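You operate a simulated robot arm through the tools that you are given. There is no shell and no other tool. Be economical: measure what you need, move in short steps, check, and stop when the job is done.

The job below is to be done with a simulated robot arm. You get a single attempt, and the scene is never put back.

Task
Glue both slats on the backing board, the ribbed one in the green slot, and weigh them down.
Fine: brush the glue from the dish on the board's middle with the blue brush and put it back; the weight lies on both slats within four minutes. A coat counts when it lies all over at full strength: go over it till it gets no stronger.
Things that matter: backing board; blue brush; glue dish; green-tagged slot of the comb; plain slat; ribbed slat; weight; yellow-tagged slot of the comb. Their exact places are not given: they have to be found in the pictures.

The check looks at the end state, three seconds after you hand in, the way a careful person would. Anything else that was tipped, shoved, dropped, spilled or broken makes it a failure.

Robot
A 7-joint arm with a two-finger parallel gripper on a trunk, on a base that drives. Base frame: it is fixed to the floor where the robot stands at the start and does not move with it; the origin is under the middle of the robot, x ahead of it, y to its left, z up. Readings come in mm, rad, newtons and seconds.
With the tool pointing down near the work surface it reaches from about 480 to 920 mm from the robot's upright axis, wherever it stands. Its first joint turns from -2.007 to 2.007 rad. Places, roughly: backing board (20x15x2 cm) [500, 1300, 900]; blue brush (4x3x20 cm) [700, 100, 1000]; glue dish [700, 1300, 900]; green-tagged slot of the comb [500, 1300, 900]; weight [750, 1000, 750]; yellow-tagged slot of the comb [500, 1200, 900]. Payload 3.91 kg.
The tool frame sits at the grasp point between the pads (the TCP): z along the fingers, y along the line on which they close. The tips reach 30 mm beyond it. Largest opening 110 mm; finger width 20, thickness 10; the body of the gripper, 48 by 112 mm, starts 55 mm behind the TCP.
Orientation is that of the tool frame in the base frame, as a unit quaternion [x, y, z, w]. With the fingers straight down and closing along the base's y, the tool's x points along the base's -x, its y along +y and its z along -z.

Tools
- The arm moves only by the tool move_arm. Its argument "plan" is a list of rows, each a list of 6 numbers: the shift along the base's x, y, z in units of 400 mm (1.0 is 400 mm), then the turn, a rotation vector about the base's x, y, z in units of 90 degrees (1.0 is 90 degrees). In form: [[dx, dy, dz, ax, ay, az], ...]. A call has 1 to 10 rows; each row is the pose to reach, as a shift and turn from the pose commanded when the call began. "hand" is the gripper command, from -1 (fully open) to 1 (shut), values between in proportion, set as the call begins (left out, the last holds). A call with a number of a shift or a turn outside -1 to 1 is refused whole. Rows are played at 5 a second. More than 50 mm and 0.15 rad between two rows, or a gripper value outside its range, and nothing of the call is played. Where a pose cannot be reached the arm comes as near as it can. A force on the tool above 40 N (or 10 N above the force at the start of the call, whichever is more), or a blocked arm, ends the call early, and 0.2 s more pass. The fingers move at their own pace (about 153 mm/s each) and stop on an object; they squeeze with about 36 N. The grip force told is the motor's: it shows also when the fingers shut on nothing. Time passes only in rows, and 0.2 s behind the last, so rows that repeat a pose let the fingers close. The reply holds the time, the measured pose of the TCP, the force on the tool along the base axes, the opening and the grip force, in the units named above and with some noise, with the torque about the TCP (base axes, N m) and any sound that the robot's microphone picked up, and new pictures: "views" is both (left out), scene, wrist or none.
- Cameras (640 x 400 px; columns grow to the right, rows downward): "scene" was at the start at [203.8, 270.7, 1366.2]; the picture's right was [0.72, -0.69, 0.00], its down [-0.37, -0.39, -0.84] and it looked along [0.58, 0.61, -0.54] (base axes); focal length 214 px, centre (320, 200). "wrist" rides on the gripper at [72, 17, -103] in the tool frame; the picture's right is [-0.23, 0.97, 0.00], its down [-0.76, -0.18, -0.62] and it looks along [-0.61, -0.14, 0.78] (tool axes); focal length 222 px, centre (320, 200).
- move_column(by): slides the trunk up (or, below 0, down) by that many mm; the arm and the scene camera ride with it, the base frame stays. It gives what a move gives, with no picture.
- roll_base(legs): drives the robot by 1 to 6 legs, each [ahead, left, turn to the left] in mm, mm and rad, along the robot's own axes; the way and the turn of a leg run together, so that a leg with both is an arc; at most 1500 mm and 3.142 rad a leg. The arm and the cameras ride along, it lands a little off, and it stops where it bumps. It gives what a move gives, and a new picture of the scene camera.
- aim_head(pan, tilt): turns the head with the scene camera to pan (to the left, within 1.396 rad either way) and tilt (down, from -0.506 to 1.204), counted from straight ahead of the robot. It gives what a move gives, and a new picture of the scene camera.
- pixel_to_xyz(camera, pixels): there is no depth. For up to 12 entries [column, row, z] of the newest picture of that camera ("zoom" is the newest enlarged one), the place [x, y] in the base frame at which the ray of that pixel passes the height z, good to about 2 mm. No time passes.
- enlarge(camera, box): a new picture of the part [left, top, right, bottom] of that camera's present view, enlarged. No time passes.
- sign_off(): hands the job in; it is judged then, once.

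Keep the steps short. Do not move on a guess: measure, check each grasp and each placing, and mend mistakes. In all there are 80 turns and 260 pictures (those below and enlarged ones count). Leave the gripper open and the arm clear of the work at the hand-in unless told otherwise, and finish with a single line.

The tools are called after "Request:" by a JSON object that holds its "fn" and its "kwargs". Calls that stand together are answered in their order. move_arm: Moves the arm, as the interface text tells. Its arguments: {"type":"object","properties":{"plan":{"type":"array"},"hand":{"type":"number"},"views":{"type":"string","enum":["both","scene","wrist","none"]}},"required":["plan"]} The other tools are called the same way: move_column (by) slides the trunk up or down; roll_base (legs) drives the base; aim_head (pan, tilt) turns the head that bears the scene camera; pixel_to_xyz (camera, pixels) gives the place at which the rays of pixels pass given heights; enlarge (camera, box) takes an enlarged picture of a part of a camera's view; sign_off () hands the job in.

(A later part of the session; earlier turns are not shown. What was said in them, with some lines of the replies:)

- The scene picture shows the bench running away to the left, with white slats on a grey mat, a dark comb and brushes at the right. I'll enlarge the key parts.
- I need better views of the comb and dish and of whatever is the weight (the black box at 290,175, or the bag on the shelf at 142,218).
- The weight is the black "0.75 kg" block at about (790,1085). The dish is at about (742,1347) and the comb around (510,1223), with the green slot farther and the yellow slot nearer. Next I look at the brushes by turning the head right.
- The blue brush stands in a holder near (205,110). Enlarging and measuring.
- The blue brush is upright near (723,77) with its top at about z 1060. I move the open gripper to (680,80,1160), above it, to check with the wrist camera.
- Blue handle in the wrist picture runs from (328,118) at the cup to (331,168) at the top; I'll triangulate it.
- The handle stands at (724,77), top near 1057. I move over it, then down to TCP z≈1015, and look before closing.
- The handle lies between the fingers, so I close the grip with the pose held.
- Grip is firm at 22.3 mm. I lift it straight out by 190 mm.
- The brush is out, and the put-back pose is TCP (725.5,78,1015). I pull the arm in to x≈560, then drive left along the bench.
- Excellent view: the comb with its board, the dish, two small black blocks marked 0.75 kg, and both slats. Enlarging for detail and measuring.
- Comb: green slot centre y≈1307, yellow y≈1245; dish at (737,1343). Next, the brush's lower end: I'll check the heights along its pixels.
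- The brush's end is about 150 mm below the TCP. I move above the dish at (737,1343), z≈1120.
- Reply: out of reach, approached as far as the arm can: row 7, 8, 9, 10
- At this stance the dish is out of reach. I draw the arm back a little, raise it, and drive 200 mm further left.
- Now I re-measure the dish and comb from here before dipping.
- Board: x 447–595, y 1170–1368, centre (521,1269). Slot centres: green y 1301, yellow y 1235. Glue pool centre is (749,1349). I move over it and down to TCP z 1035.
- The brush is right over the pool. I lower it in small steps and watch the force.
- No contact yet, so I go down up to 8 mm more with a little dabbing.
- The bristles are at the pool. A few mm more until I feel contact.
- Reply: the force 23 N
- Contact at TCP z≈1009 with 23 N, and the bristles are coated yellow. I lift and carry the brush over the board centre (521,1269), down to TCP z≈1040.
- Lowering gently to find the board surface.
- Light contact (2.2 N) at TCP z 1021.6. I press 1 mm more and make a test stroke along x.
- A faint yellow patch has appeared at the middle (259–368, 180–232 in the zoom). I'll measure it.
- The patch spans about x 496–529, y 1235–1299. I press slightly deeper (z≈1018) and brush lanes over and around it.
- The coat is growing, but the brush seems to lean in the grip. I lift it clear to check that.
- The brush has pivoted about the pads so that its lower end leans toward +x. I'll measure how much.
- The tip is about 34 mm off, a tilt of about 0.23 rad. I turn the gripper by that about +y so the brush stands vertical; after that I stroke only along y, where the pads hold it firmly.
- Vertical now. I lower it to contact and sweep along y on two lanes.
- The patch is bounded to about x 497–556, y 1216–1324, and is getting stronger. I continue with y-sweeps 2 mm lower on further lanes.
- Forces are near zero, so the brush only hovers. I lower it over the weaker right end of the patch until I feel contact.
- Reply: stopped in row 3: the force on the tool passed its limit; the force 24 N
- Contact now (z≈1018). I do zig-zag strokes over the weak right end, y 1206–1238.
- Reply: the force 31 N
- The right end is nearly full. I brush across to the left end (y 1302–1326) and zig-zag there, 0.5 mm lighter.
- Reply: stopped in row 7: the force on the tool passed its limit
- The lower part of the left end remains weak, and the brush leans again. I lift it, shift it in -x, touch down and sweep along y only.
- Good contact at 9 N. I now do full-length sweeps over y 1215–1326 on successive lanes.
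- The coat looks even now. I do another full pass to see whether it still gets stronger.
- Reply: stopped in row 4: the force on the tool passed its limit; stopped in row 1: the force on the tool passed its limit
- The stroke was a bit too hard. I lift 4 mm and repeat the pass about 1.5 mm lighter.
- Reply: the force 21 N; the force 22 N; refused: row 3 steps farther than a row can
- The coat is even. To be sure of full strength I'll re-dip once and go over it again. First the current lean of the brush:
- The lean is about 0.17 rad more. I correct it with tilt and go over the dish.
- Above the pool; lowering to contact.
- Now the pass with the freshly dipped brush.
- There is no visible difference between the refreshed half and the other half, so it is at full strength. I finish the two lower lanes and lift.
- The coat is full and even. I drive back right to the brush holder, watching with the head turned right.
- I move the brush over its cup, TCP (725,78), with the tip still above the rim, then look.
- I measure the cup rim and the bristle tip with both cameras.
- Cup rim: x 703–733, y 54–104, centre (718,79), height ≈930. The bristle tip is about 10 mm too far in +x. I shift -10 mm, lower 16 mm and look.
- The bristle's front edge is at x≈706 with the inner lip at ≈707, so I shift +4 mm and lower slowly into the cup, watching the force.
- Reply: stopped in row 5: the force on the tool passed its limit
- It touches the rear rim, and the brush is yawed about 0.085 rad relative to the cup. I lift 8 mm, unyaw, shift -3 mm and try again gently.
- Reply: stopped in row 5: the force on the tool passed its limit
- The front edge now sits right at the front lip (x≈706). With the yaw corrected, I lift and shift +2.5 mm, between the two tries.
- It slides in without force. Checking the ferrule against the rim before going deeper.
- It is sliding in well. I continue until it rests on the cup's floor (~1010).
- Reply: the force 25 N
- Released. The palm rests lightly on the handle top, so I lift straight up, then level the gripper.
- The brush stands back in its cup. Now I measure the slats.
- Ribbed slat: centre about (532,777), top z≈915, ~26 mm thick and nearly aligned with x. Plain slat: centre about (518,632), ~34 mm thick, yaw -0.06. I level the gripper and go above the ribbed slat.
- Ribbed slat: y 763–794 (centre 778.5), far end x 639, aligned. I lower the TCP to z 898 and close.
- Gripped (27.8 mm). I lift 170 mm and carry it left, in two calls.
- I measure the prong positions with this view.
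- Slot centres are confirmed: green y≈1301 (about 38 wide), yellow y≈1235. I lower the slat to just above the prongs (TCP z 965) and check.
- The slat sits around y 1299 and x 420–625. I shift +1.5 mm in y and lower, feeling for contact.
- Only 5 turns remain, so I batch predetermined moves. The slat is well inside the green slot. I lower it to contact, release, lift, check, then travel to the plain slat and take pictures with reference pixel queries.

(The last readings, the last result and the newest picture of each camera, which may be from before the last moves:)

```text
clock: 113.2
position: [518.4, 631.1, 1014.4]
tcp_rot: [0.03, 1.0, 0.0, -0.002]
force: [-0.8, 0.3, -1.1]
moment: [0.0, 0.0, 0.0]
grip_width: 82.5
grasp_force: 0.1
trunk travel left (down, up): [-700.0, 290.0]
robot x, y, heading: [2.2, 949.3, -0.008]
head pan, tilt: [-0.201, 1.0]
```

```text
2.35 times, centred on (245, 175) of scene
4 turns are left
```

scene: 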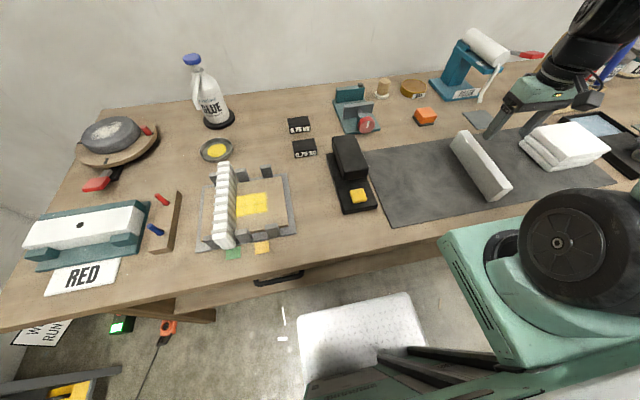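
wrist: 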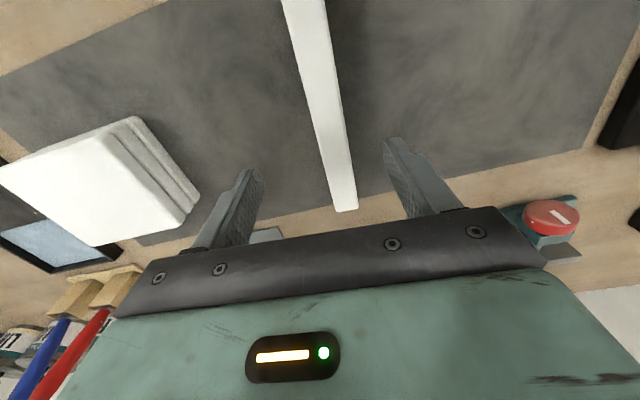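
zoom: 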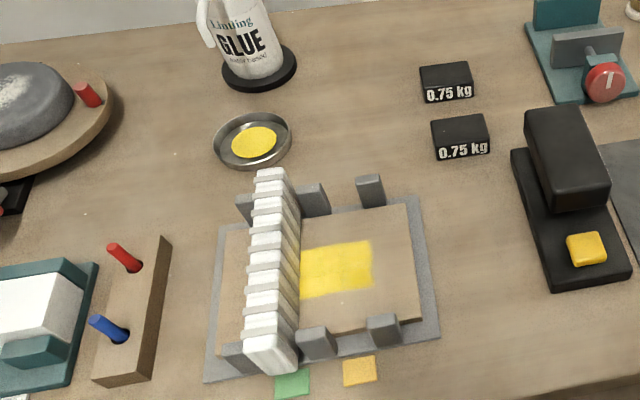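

The ribbed slat stands properly in the green slot. The plain slat's centre is y≈638, yaw -0.06. I grab it, carry it over the yellow slot and collect reference measurements, including the weight's.

Request:
{"fn": "pixel_to_xyz", "kwargs": {"camera": "zoom", "pixels": [[438, 161, 860], [491, 153, 860], [434, 142, 880], [489, 134, 880], [434, 142, 890], [489, 134, 890], [431, 121, 880], [485, 114, 880], [431, 121, 890], [485, 114, 890]]}}

Request:
{"fn": "move_arm", "kwargs": {"plan": [[0, 0.016, -0.08, 0, 0, 0], [0, 0.016, -0.17, 0, 0, 0], [0, 0.016, -0.25, 0, 0, 0], [0, 0.016, -0.289, 0, 0, 0], [0, 0.016, -0.289, 0, 0, 0]], "views": "none"}}

Request:
{"fn": "move_arm", "kwargs": {"plan": [[0, 0, 0, 0, 0, 0], [0, 0, 0, 0, 0, 0], [0, 0, 0, 0, 0, 0], [0, 0, 0, 0, 0, 0]], "hand": 1, "views": "wrist"}}

Request:
{"fn": "move_arm", "kwargs": {"plan": [[0, 0, 0.05, 0, 0, 0], [0, 0, 0.16, 0, 0, 0], [0, 0, 0.28, 0, 0, 0], [0, 0, 0.4, 0, 0, 0], [0, 0.1, 0.44, 0, 0, 0], [0, 0.21, 0.44, 0, 0, 0.018], [0, 0.32, 0.44, 0, 0, 0.035], [0, 0.43, 0.44, 0, 0, 0.035], [0, 0.54, 0.44, 0, 0, 0.035], [0, 0.65, 0.44, 0, 0, 0.035]], "views": "none"}}

Request:
{"fn": "move_arm", "kwargs": {"plan": [[0, 0.11, 0, 0, 0, 0], [0, 0.22, 0, 0, 0, 0], [0, 0.33, 0, 0, 0, 0], [0, 0.44, 0, 0, 0, 0], [0.008, 0.55, 0, 0, 0, 0], [0.008, 0.66, 0, 0, 0, 0], [0.008, 0.77, 0, 0, 0, 0], [0.008, 0.847, 0, 0, 0, 0], [0.008, 0.847, -0.1, 0, 0, 0]], "views": "none"}}

Request:
{"fn": "move_arm", "kwargs": {"plan": [[0, 0, -0.09, 0, 0, 0], [0, 0, -0.165, 0, 0, 0], [0, 0, -0.165, 0, 0, 0]]}}

Request:
{"fn": "pixel_to_xyz", "kwargs": {"camera": "scene", "pixels": [[235, 215, 929], [255, 215, 929], [275, 215, 929], [235, 235, 929], [255, 235, 929], [275, 235, 929], [235, 195, 979], [255, 195, 979], [275, 195, 979], [235, 215, 979], [255, 215, 979], [275, 215, 979]]}}

Request:
{"fn": "pixel_to_xyz", "kwargs": {"camera": "wrist", "pixels": [[220, 20, 979], [320, 20, 979], [220, 80, 979], [320, 80, 979], [220, 140, 979], [320, 140, 979], [220, 20, 895], [320, 20, 895], [420, 20, 895], [220, 60, 895], [320, 60, 895], [420, 60, 895]]}}

Request:
{"fn": "enlarge", "kwargs": {"camera": "scene", "box": [190, 140, 310, 260]}}

Request:
{"fn": "enlarge", "kwargs": {"camera": "wrist", "box": [170, 0, 430, 200]}}

```text
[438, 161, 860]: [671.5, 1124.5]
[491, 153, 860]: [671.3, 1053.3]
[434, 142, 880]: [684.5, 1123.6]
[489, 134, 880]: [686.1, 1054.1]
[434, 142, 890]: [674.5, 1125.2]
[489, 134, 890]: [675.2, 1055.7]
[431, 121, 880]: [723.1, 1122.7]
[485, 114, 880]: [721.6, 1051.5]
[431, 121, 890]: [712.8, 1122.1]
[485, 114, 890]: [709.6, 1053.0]
```

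```text
clock: 114.5
position: [518.0, 637.6, 900.2]
tcp_rot: [0.029, 1.0, 0.0, -0.004]
force: [-0.3, -0.1, -1.0]
moment: [0.03, -0.02, 0.0]
grip_width: 82.6
grasp_force: 0.1
trunk travel left (down, up): [-700.0, 290.0]
robot x, y, heading: [6.0, 953.6, -0.007]
head pan, tilt: [-0.201, 1.0]
```

```text
clock: 115.5
position: [516.7, 638.3, 899.8]
tcp_rot: [0.03, 1.0, 0.0, -0.002]
force: [0.9, 0.1, 0.3]
moment: [0.04, 0.01, 0.0]
grip_width: 27.9
grasp_force: 35.9
trunk travel left (down, up): [-700.0, 290.0]
robot x, y, heading: [3.0, 952.7, -0.011]
head pan, tilt: [-0.201, 1.0]
```

wrist: 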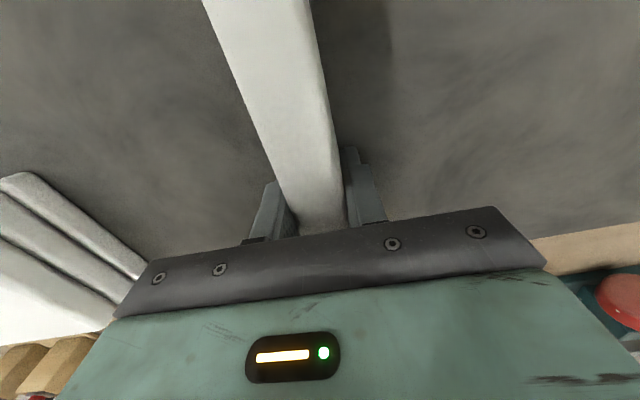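

```text
clock: 117.7
position: [520.2, 899.4, 1076.4]
tcp_rot: [0.003, 1.0, 0.001, -0.002]
force: [0.0, -0.3, -1.5]
moment: [0.0, 0.0, 0.0]
grip_width: 27.5
grasp_force: 35.8
trunk travel left (down, up): [-700.0, 290.0]
robot x, y, heading: [4.6, 951.3, -0.011]
head pan, tilt: [-0.201, 1.0]
```

```text
clock: 119.7
position: [518.6, 1240.6, 1034.8]
tcp_rot: [0.002, 1.0, 0.0, -0.001]
force: [0.5, -0.9, -0.9]
moment: [0.01, -0.01, -0.03]
grip_width: 27.8
grasp_force: 35.4
trunk travel left (down, up): [-700.0, 290.0]
robot x, y, heading: [4.6, 954.9, -0.005]
head pan, tilt: [-0.201, 1.0]
```

```text
clock: 120.5
position: [519.2, 1242.0, 967.6]
tcp_rot: [0.002, 1.0, 0.0, -0.002]
force: [-0.1, -0.7, -1.3]
moment: [-0.01, -0.04, -0.01]
grip_width: 27.8
grasp_force: 36.2
trunk travel left (down, up): [-700.0, 290.0]
robot x, y, heading: [4.3, 950.0, -0.007]
head pan, tilt: [-0.201, 1.0]
```

scene: 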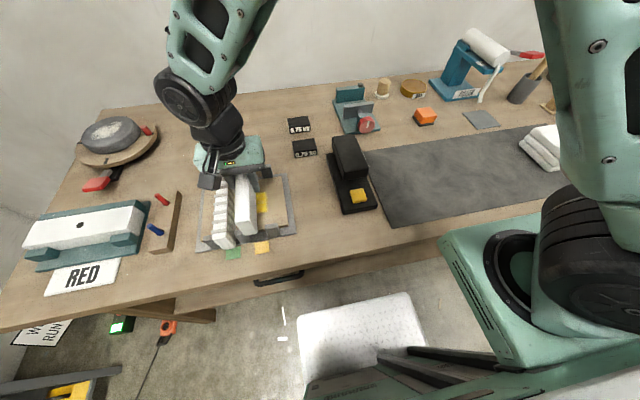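
wrist: 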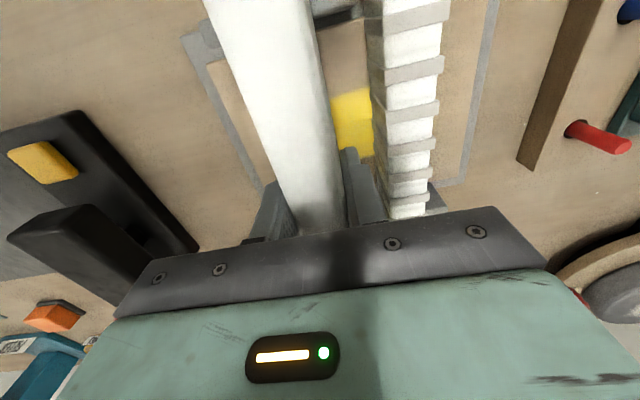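

```text
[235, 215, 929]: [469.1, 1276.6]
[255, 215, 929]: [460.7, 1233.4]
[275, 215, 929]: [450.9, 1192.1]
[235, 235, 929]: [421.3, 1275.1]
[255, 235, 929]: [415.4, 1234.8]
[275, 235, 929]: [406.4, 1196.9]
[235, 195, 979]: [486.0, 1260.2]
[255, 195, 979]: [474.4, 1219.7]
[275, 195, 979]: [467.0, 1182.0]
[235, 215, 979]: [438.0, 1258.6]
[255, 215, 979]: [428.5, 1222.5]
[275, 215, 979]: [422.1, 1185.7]
```

```text
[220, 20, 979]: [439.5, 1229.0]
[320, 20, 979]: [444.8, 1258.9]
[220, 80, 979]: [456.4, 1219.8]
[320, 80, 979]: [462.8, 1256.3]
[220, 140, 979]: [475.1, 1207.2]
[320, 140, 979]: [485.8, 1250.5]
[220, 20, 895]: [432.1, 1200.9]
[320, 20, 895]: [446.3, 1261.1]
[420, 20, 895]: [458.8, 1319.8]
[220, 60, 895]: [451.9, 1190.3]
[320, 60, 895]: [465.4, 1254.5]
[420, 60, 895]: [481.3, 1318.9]
```

```text
3.33 times, centred on (250, 200) of scene
```

zoom: 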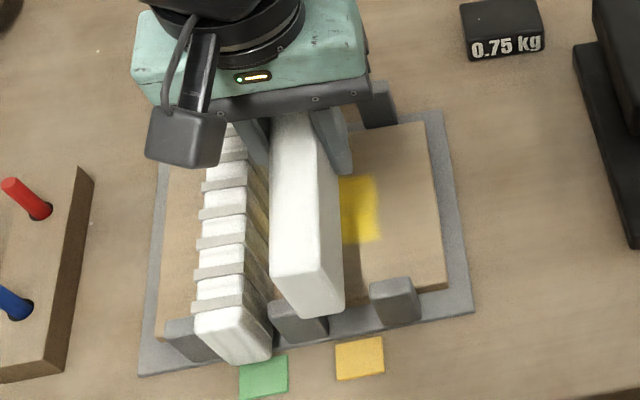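

```text
2.00 times, centred on (300, 100) of wrist
3 turns are left
```

zoom: 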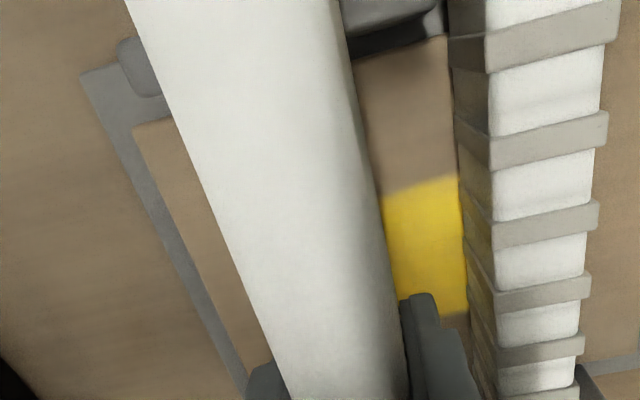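

Plain slat is gripped (27.9 mm) but about 8 mm too far in +y for the yellow slot. I shift -7.5 mm, lower to contact, release, then fetch the near weight (measured x 671–708, y 1053–1124, top ≈893) and hover it over the slats.

Request:
{"fn": "move_arm", "kwargs": {"plan": [[0, -0.019, 0, 0, 0, 0], [0, -0.019, -0.04, 0, 0, 0], [0, -0.019, -0.08, 0, 0, 0], [0, -0.019, -0.11, 0, 0, 0], [0, -0.019, -0.122, 0, 0, 0], [0, -0.019, -0.128, 0, 0, 0], [0, -0.019, -0.132, 0, 0, 0]], "views": "none"}}

Request:
{"fn": "enlarge", "kwargs": {"camera": "scene", "box": [190, 140, 310, 260]}}

Request:
{"fn": "move_arm", "kwargs": {"plan": [[0, 0, 0, 0, 0, 0], [0, 0, 0, 0, 0, 0], [0, 0, 0, 0, 0, 0]], "hand": 0.1, "views": "none"}}

Request:
{"fn": "move_arm", "kwargs": {"plan": [[0, 0, 0.04, 0, 0, 0], [0, 0, 0.12, 0, 0, 0], [0, 0, 0.22, 0, 0, 0], [0, 0, 0.3, 0, 0, 0], [0.085, -0.072, 0.3, 0, 0, 0], [0.17, -0.145, 0.3, 0, 0, 0], [0.256, -0.217, 0.3, 0, 0, 0], [0.342, -0.29, 0.3, 0, 0, 0], [0.4275, -0.362, 0.3, 0, 0, 0], [0.4275, -0.362, 0.3, 0, 0, 0]], "views": "scene"}}

Request:
{"fn": "move_arm", "kwargs": {"plan": [[0, 0, 0, 0, 0, 0], [0, 0, -0.05, 0, 0, 0], [0, 0, -0.14, 0, 0, 0], [0, 0, -0.23, 0, 0, 0], [0, 0, -0.3, 0, 0, 0], [0, 0, -0.338, 0, 0, 0], [0, 0, -0.338, 0, 0, 0]], "hand": -0.97, "views": "wrist"}}

Request:
{"fn": "move_arm", "kwargs": {"plan": [[0, 0, 0, 0, 0, 0], [0, 0, 0, 0, 0, 0], [0, 0, 0, 0, 0, 0], [0, 0, 0, 0, 0, 0]], "hand": 1, "views": "wrist"}}

Request:
{"fn": "move_arm", "kwargs": {"plan": [[0, 0, 0.05, 0, 0, 0], [0, 0, 0.15, 0, 0, 0], [0, 0, 0.25, 0, 0, 0], [0, 0, 0.32, 0, 0, 0], [-0.08, 0.085, 0.32, 0, 0, 0], [-0.16, 0.17, 0.32, 0, 0, 0], [-0.24, 0.255, 0.32, 0, 0, 0], [-0.32, 0.34, 0.32, 0, 0, 0], [-0.4, 0.425, 0.32, 0, 0, 0], [-0.42, 0.45, 0.32, 0, 0, 0]]}}

Request:
{"fn": "enlarge", "kwargs": {"camera": "scene", "box": [190, 120, 330, 260]}}

Request:
{"fn": "pixel_to_xyz", "kwargs": {"camera": "scene", "pixels": [[220, 180, 928], [240, 180, 928], [260, 180, 928], [220, 210, 928], [240, 210, 928], [260, 210, 928], [220, 180, 984], [240, 180, 984], [260, 180, 984], [220, 200, 984], [240, 200, 984], [260, 200, 984]]}}

Request:
{"fn": "pixel_to_xyz", "kwargs": {"camera": "wrist", "pixels": [[240, 60, 928], [320, 60, 928], [400, 60, 928], [240, 120, 928], [320, 120, 928], [400, 120, 928], [220, 120, 1015], [320, 120, 1015], [420, 120, 1015], [220, 160, 1015], [320, 160, 1015], [420, 160, 1015]]}}

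Request:
{"fn": "enlarge", "kwargs": {"camera": "wrist", "box": [170, 0, 470, 220]}}

```text
clock: 122.0
position: [520.4, 1232.0, 915.5]
tcp_rot: [0.002, 1.0, 0.001, -0.002]
force: [0.1, 14.5, 3.6]
moment: [-0.03, -0.07, 0.26]
grip_width: 27.8
grasp_force: 35.5
trunk travel left (down, up): [-700.0, 290.0]
robot x, y, heading: [7.5, 954.0, -0.008]
head pan, tilt: [-0.201, 1.0]
```

```text
3.33 times, centred on (250, 200) of scene
```

zoom: 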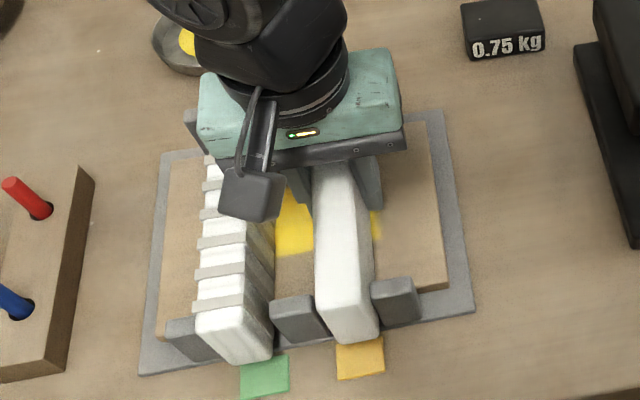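

```text
clock: 122.8
position: [521.9, 1229.9, 915.1]
tcp_rot: [0.002, 1.0, 0.0, -0.003]
force: [0.5, -0.3, -0.2]
moment: [-0.03, -0.02, 0.01]
grip_width: 49.4
grasp_force: 0.1
trunk travel left (down, up): [-700.0, 290.0]
robot x, y, heading: [6.7, 953.4, -0.007]
head pan, tilt: [-0.201, 1.0]
```

```text
clock: 125.0
position: [688.6, 1087.2, 1035.6]
tcp_rot: [0.002, 1.0, 0.0, -0.003]
force: [0.2, -0.3, -0.1]
moment: [0.0, 0.0, 0.01]
grip_width: 49.4
grasp_force: 0.1
trunk travel left (down, up): [-700.0, 290.0]
robot x, y, heading: [4.4, 953.4, -0.009]
head pan, tilt: [-0.201, 1.0]
```

scene: 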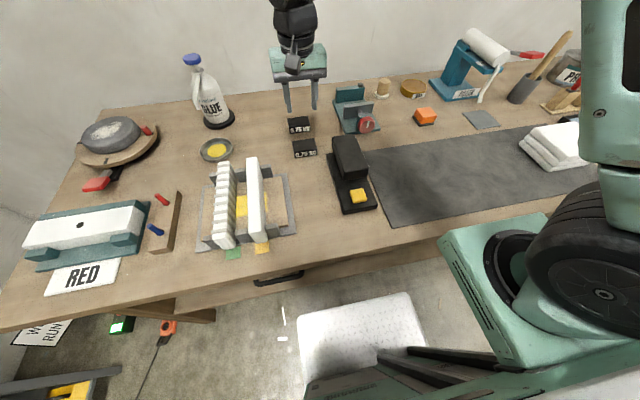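

```text
clock: 126.7
position: [690.2, 1085.3, 899.3]
tcp_rot: [0.001, 1.0, 0.0, -0.002]
force: [-0.2, -0.8, -0.9]
moment: [0.03, 0.01, -0.01]
grip_width: 108.3
grasp_force: 0.2
trunk travel left (down, up): [-700.0, 290.0]
robot x, y, heading: [3.5, 951.6, -0.008]
head pan, tilt: [-0.201, 1.0]
```

wrist: 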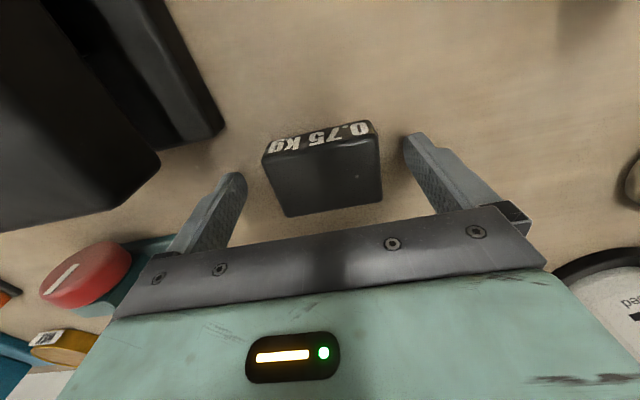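

```text
clock: 127.7
position: [691.0, 1086.0, 898.7]
tcp_rot: [0.002, 1.0, 0.0, -0.003]
force: [-0.4, 3.2, 0.7]
moment: [0.28, -0.12, 0.08]
grip_width: 69.8
grasp_force: 36.6
trunk travel left (down, up): [-700.0, 290.0]
robot x, y, heading: [1.3, 954.4, -0.007]
head pan, tilt: [-0.201, 1.0]
```

wrist: 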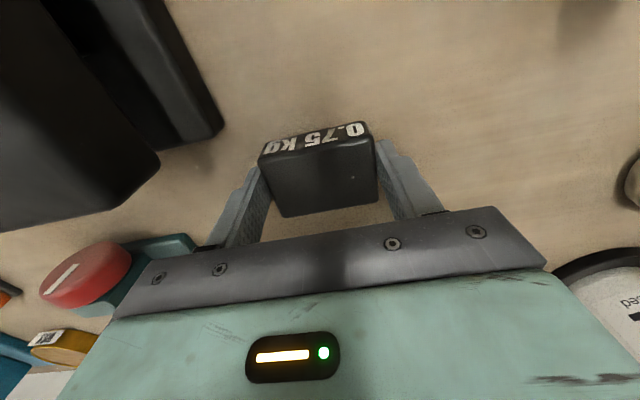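

```text
clock: 129.8
position: [523.5, 1263.8, 1028.0]
tcp_rot: [0.002, 1.0, 0.0, -0.002]
force: [0.8, 0.1, -7.4]
moment: [-0.02, 0.08, 0.01]
grip_width: 69.8
grasp_force: 35.9
trunk travel left (down, up): [-700.0, 290.0]
robot x, y, heading: [4.9, 955.1, -0.011]
head pan, tilt: [-0.201, 1.0]
```

scene: 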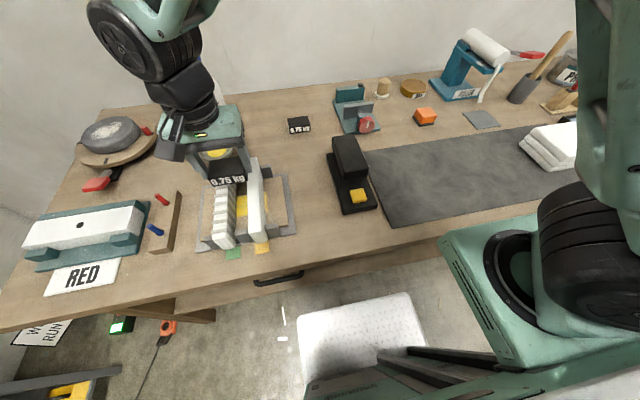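
wrist: 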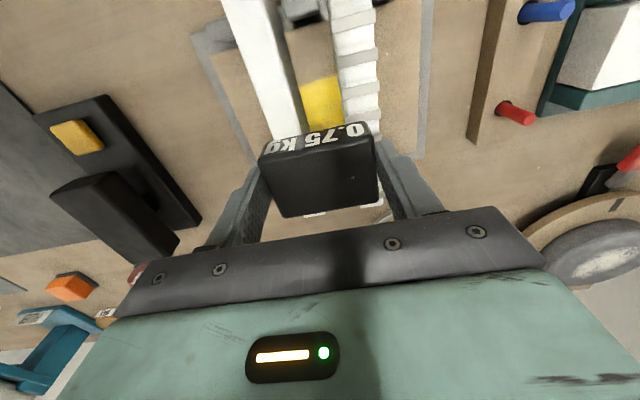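

```text
2.86 times, centred on (260, 190) of scene
```

zoom: 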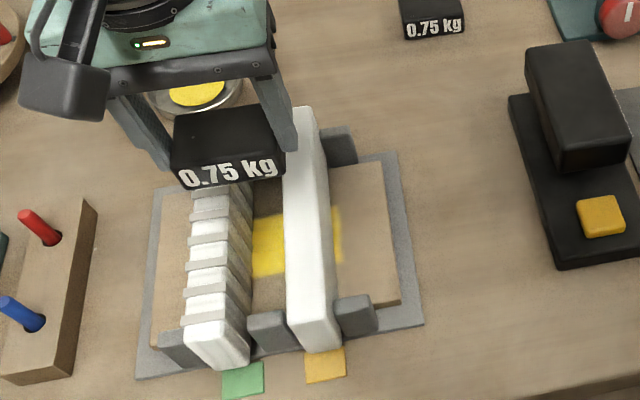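

```text
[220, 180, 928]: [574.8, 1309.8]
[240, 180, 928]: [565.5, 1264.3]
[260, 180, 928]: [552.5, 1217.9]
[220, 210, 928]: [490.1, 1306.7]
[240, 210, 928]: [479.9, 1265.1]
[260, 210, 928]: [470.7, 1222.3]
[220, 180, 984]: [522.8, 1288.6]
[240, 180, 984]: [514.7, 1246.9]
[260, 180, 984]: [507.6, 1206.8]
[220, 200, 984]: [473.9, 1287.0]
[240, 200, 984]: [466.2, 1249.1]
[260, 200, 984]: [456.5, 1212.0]
```

```text
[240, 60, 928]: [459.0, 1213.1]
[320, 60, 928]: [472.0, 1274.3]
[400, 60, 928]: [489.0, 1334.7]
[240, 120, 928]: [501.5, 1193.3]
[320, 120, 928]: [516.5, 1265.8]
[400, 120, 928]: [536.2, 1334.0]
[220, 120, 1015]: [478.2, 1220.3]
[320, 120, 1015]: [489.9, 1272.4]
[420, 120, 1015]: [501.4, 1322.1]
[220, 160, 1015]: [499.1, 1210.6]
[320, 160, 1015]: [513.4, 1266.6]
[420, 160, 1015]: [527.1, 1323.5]
```

```text
1.82 times, centred on (320, 110) of wrist
2 turns are left
```

zoom: 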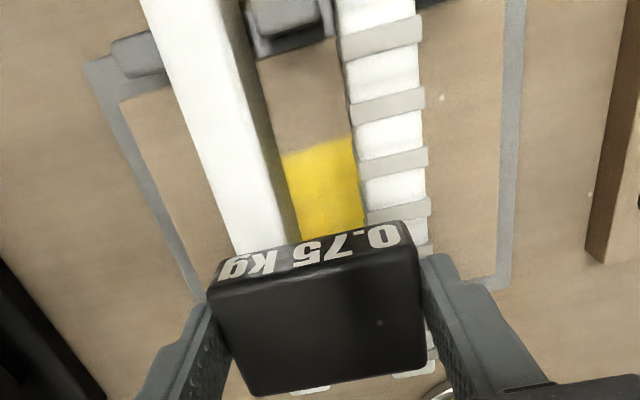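

Both slats stand in their slots (plain y 1218–1250, ribbed 1286–1317, gap middle 1268) and the weight is gripped at 69.8 mm, centred at about 1265.5. I shift +3 mm, lower in fine steps to rest on both tops, release, retract and check.

Request:
{"fn": "move_arm", "kwargs": {"plan": [[0, 0.008, -0.05, 0, 0, 0], [0, 0.008, -0.1, 0, 0, 0], [0, 0.008, -0.128, 0, 0, 0], [0, 0.008, -0.138, 0, 0, 0], [0, 0.008, -0.144, 0, 0, 0], [0, 0.008, -0.149, 0, 0, 0], [0, 0.008, -0.154, 0, 0, 0]], "views": "wrist"}}

Request:
{"fn": "enlarge", "kwargs": {"camera": "scene", "box": [190, 120, 330, 260]}}

Request:
{"fn": "move_arm", "kwargs": {"plan": [[0, 0, 0, 0, 0, 0], [0, 0, 0, 0, 0, 0], [0, 0, 0, 0, 0, 0]], "hand": -0.7, "views": "none"}}

Request:
{"fn": "move_arm", "kwargs": {"plan": [[0, 0, 0.03, 0, 0, 0], [0, 0, 0.1, 0, 0, 0], [0, 0, 0.2, 0, 0, 0], [0, 0, 0.3, 0, 0, 0], [0, 0, 0.4, 0, 0, 0], [0, -0.11, 0.4, 0, 0, 0], [0, -0.22, 0.4, 0, 0, 0], [0, -0.33, 0.4, 0, 0, 0], [0, -0.44, 0.4, 0, 0, 0], [0, -0.55, 0.4, 0, 0, 0]]}}

Request:
{"fn": "enlarge", "kwargs": {"camera": "scene", "box": [190, 120, 330, 260]}}

Request:
{"fn": "enlarge", "kwargs": {"camera": "wrist", "box": [320, 0, 640, 220]}}

Request:
{"fn": "aim_head", "kwargs": {"pan": -0.75, "tilt": 0.9}}

```text
clock: 131.0
position: [523.9, 1268.3, 975.9]
tcp_rot: [0.002, 1.0, 0.003, 0.0]
force: [-6.7, -7.6, 21.0]
moment: [-0.62, 0.35, -0.05]
grip_width: 70.2
grasp_force: 36.1
trunk travel left (down, up): [-700.0, 290.0]
robot x, y, heading: [6.2, 951.6, -0.009]
head pan, tilt: [-0.201, 1.0]
stopped in row 5: the force on the tool passed its limit (the readings are from after the stop); the commanded pose is now the measured one
```

wrist: 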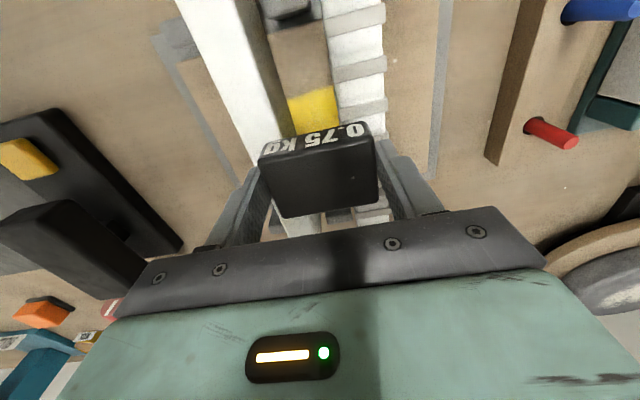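

```text
2.86 times, centred on (260, 190) of scene
```

zoom: 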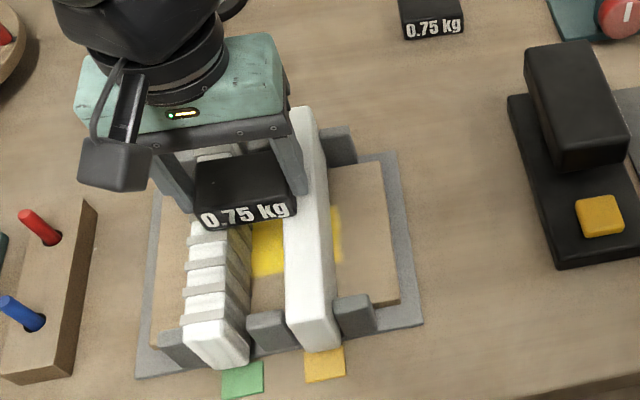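

```text
clock: 131.8
position: [525.0, 1267.5, 974.5]
tcp_rot: [0.002, 1.0, 0.001, 0.0]
force: [0.0, -0.2, 0.8]
moment: [-0.05, -0.01, -0.02]
grip_width: 93.7
grasp_force: 0.1
trunk travel left (down, up): [-700.0, 290.0]
robot x, y, heading: [3.7, 951.5, -0.005]
head pan, tilt: [-0.201, 1.0]
```

```text
clock: 134.0
position: [525.3, 1051.1, 1135.7]
tcp_rot: [0.001, 1.0, 0.002, 0.0]
force: [1.4, 0.6, 0.0]
moment: [-0.05, 0.03, 0.01]
grip_width: 93.4
grasp_force: 0.1
trunk travel left (down, up): [-700.0, 290.0]
robot x, y, heading: [1.5, 952.5, -0.01]
head pan, tilt: [-0.201, 1.0]
```

scene: 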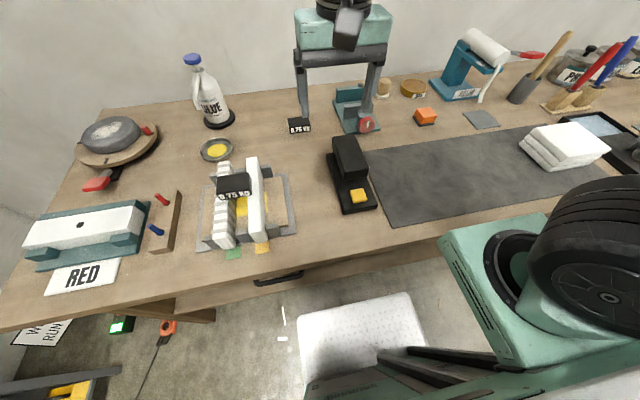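
wrist: 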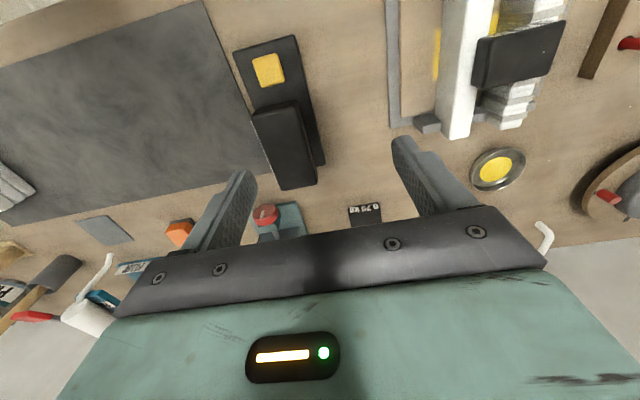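

```text
2.86 times, centred on (260, 190) of scene
```

zoom: 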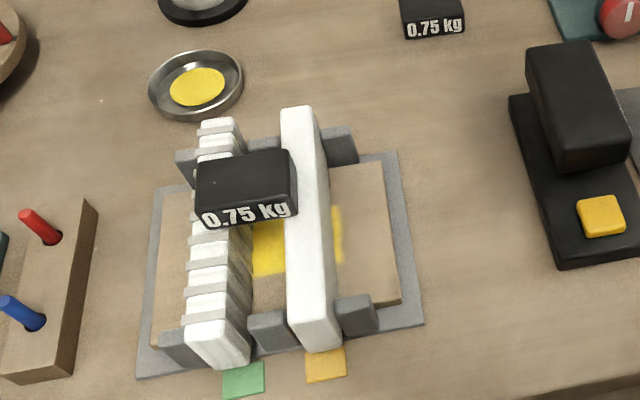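

```text
1.82 times, centred on (480, 110) of wrist
```

zoom: 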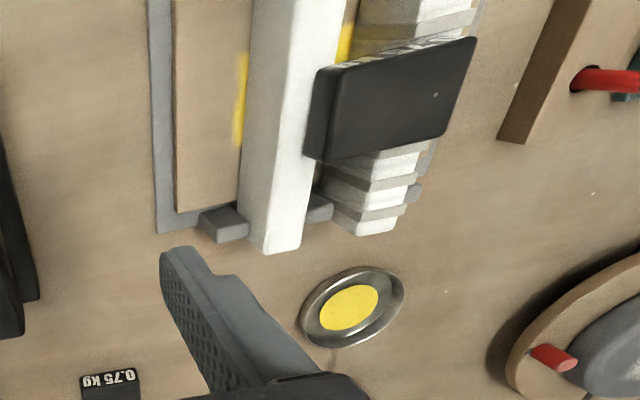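

```text
clock: 135.0
position: [524.5, 1050.2, 1136.2]
tcp_rot: [0.002, 1.0, 0.002, 0.0]
force: [-0.1, 0.4, 0.3]
moment: [0.01, -0.03, -0.01]
grip_width: 93.6
grasp_force: 0.0
trunk travel left (down, up): [-700.0, 290.0]
robot x, y, heading: [3.6, 951.8, -0.011]
head pan, tilt: [-0.75, 0.901]
1 turns are left
```

scene: 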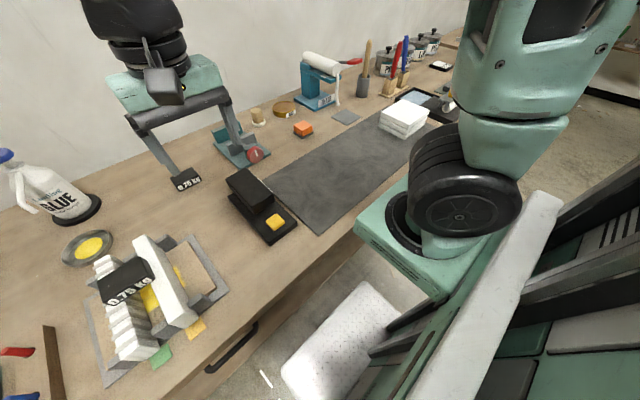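

The weight lies level and still across both slats, which stand in their slots (ribbed in green). The blue brush is back in its cup, and the gripper is open and clear at 135 s. I hand in.

Request:
{"fn": "sign_off", "kwargs": {}}

```text
The job is handed in.
```

Handed in: I glued the ribbed slat in the green slot and the plain slat in the yellow slot, laid one of the two 0.75 kg weights across both at about 132 s, and put the blue brush back in its cup.
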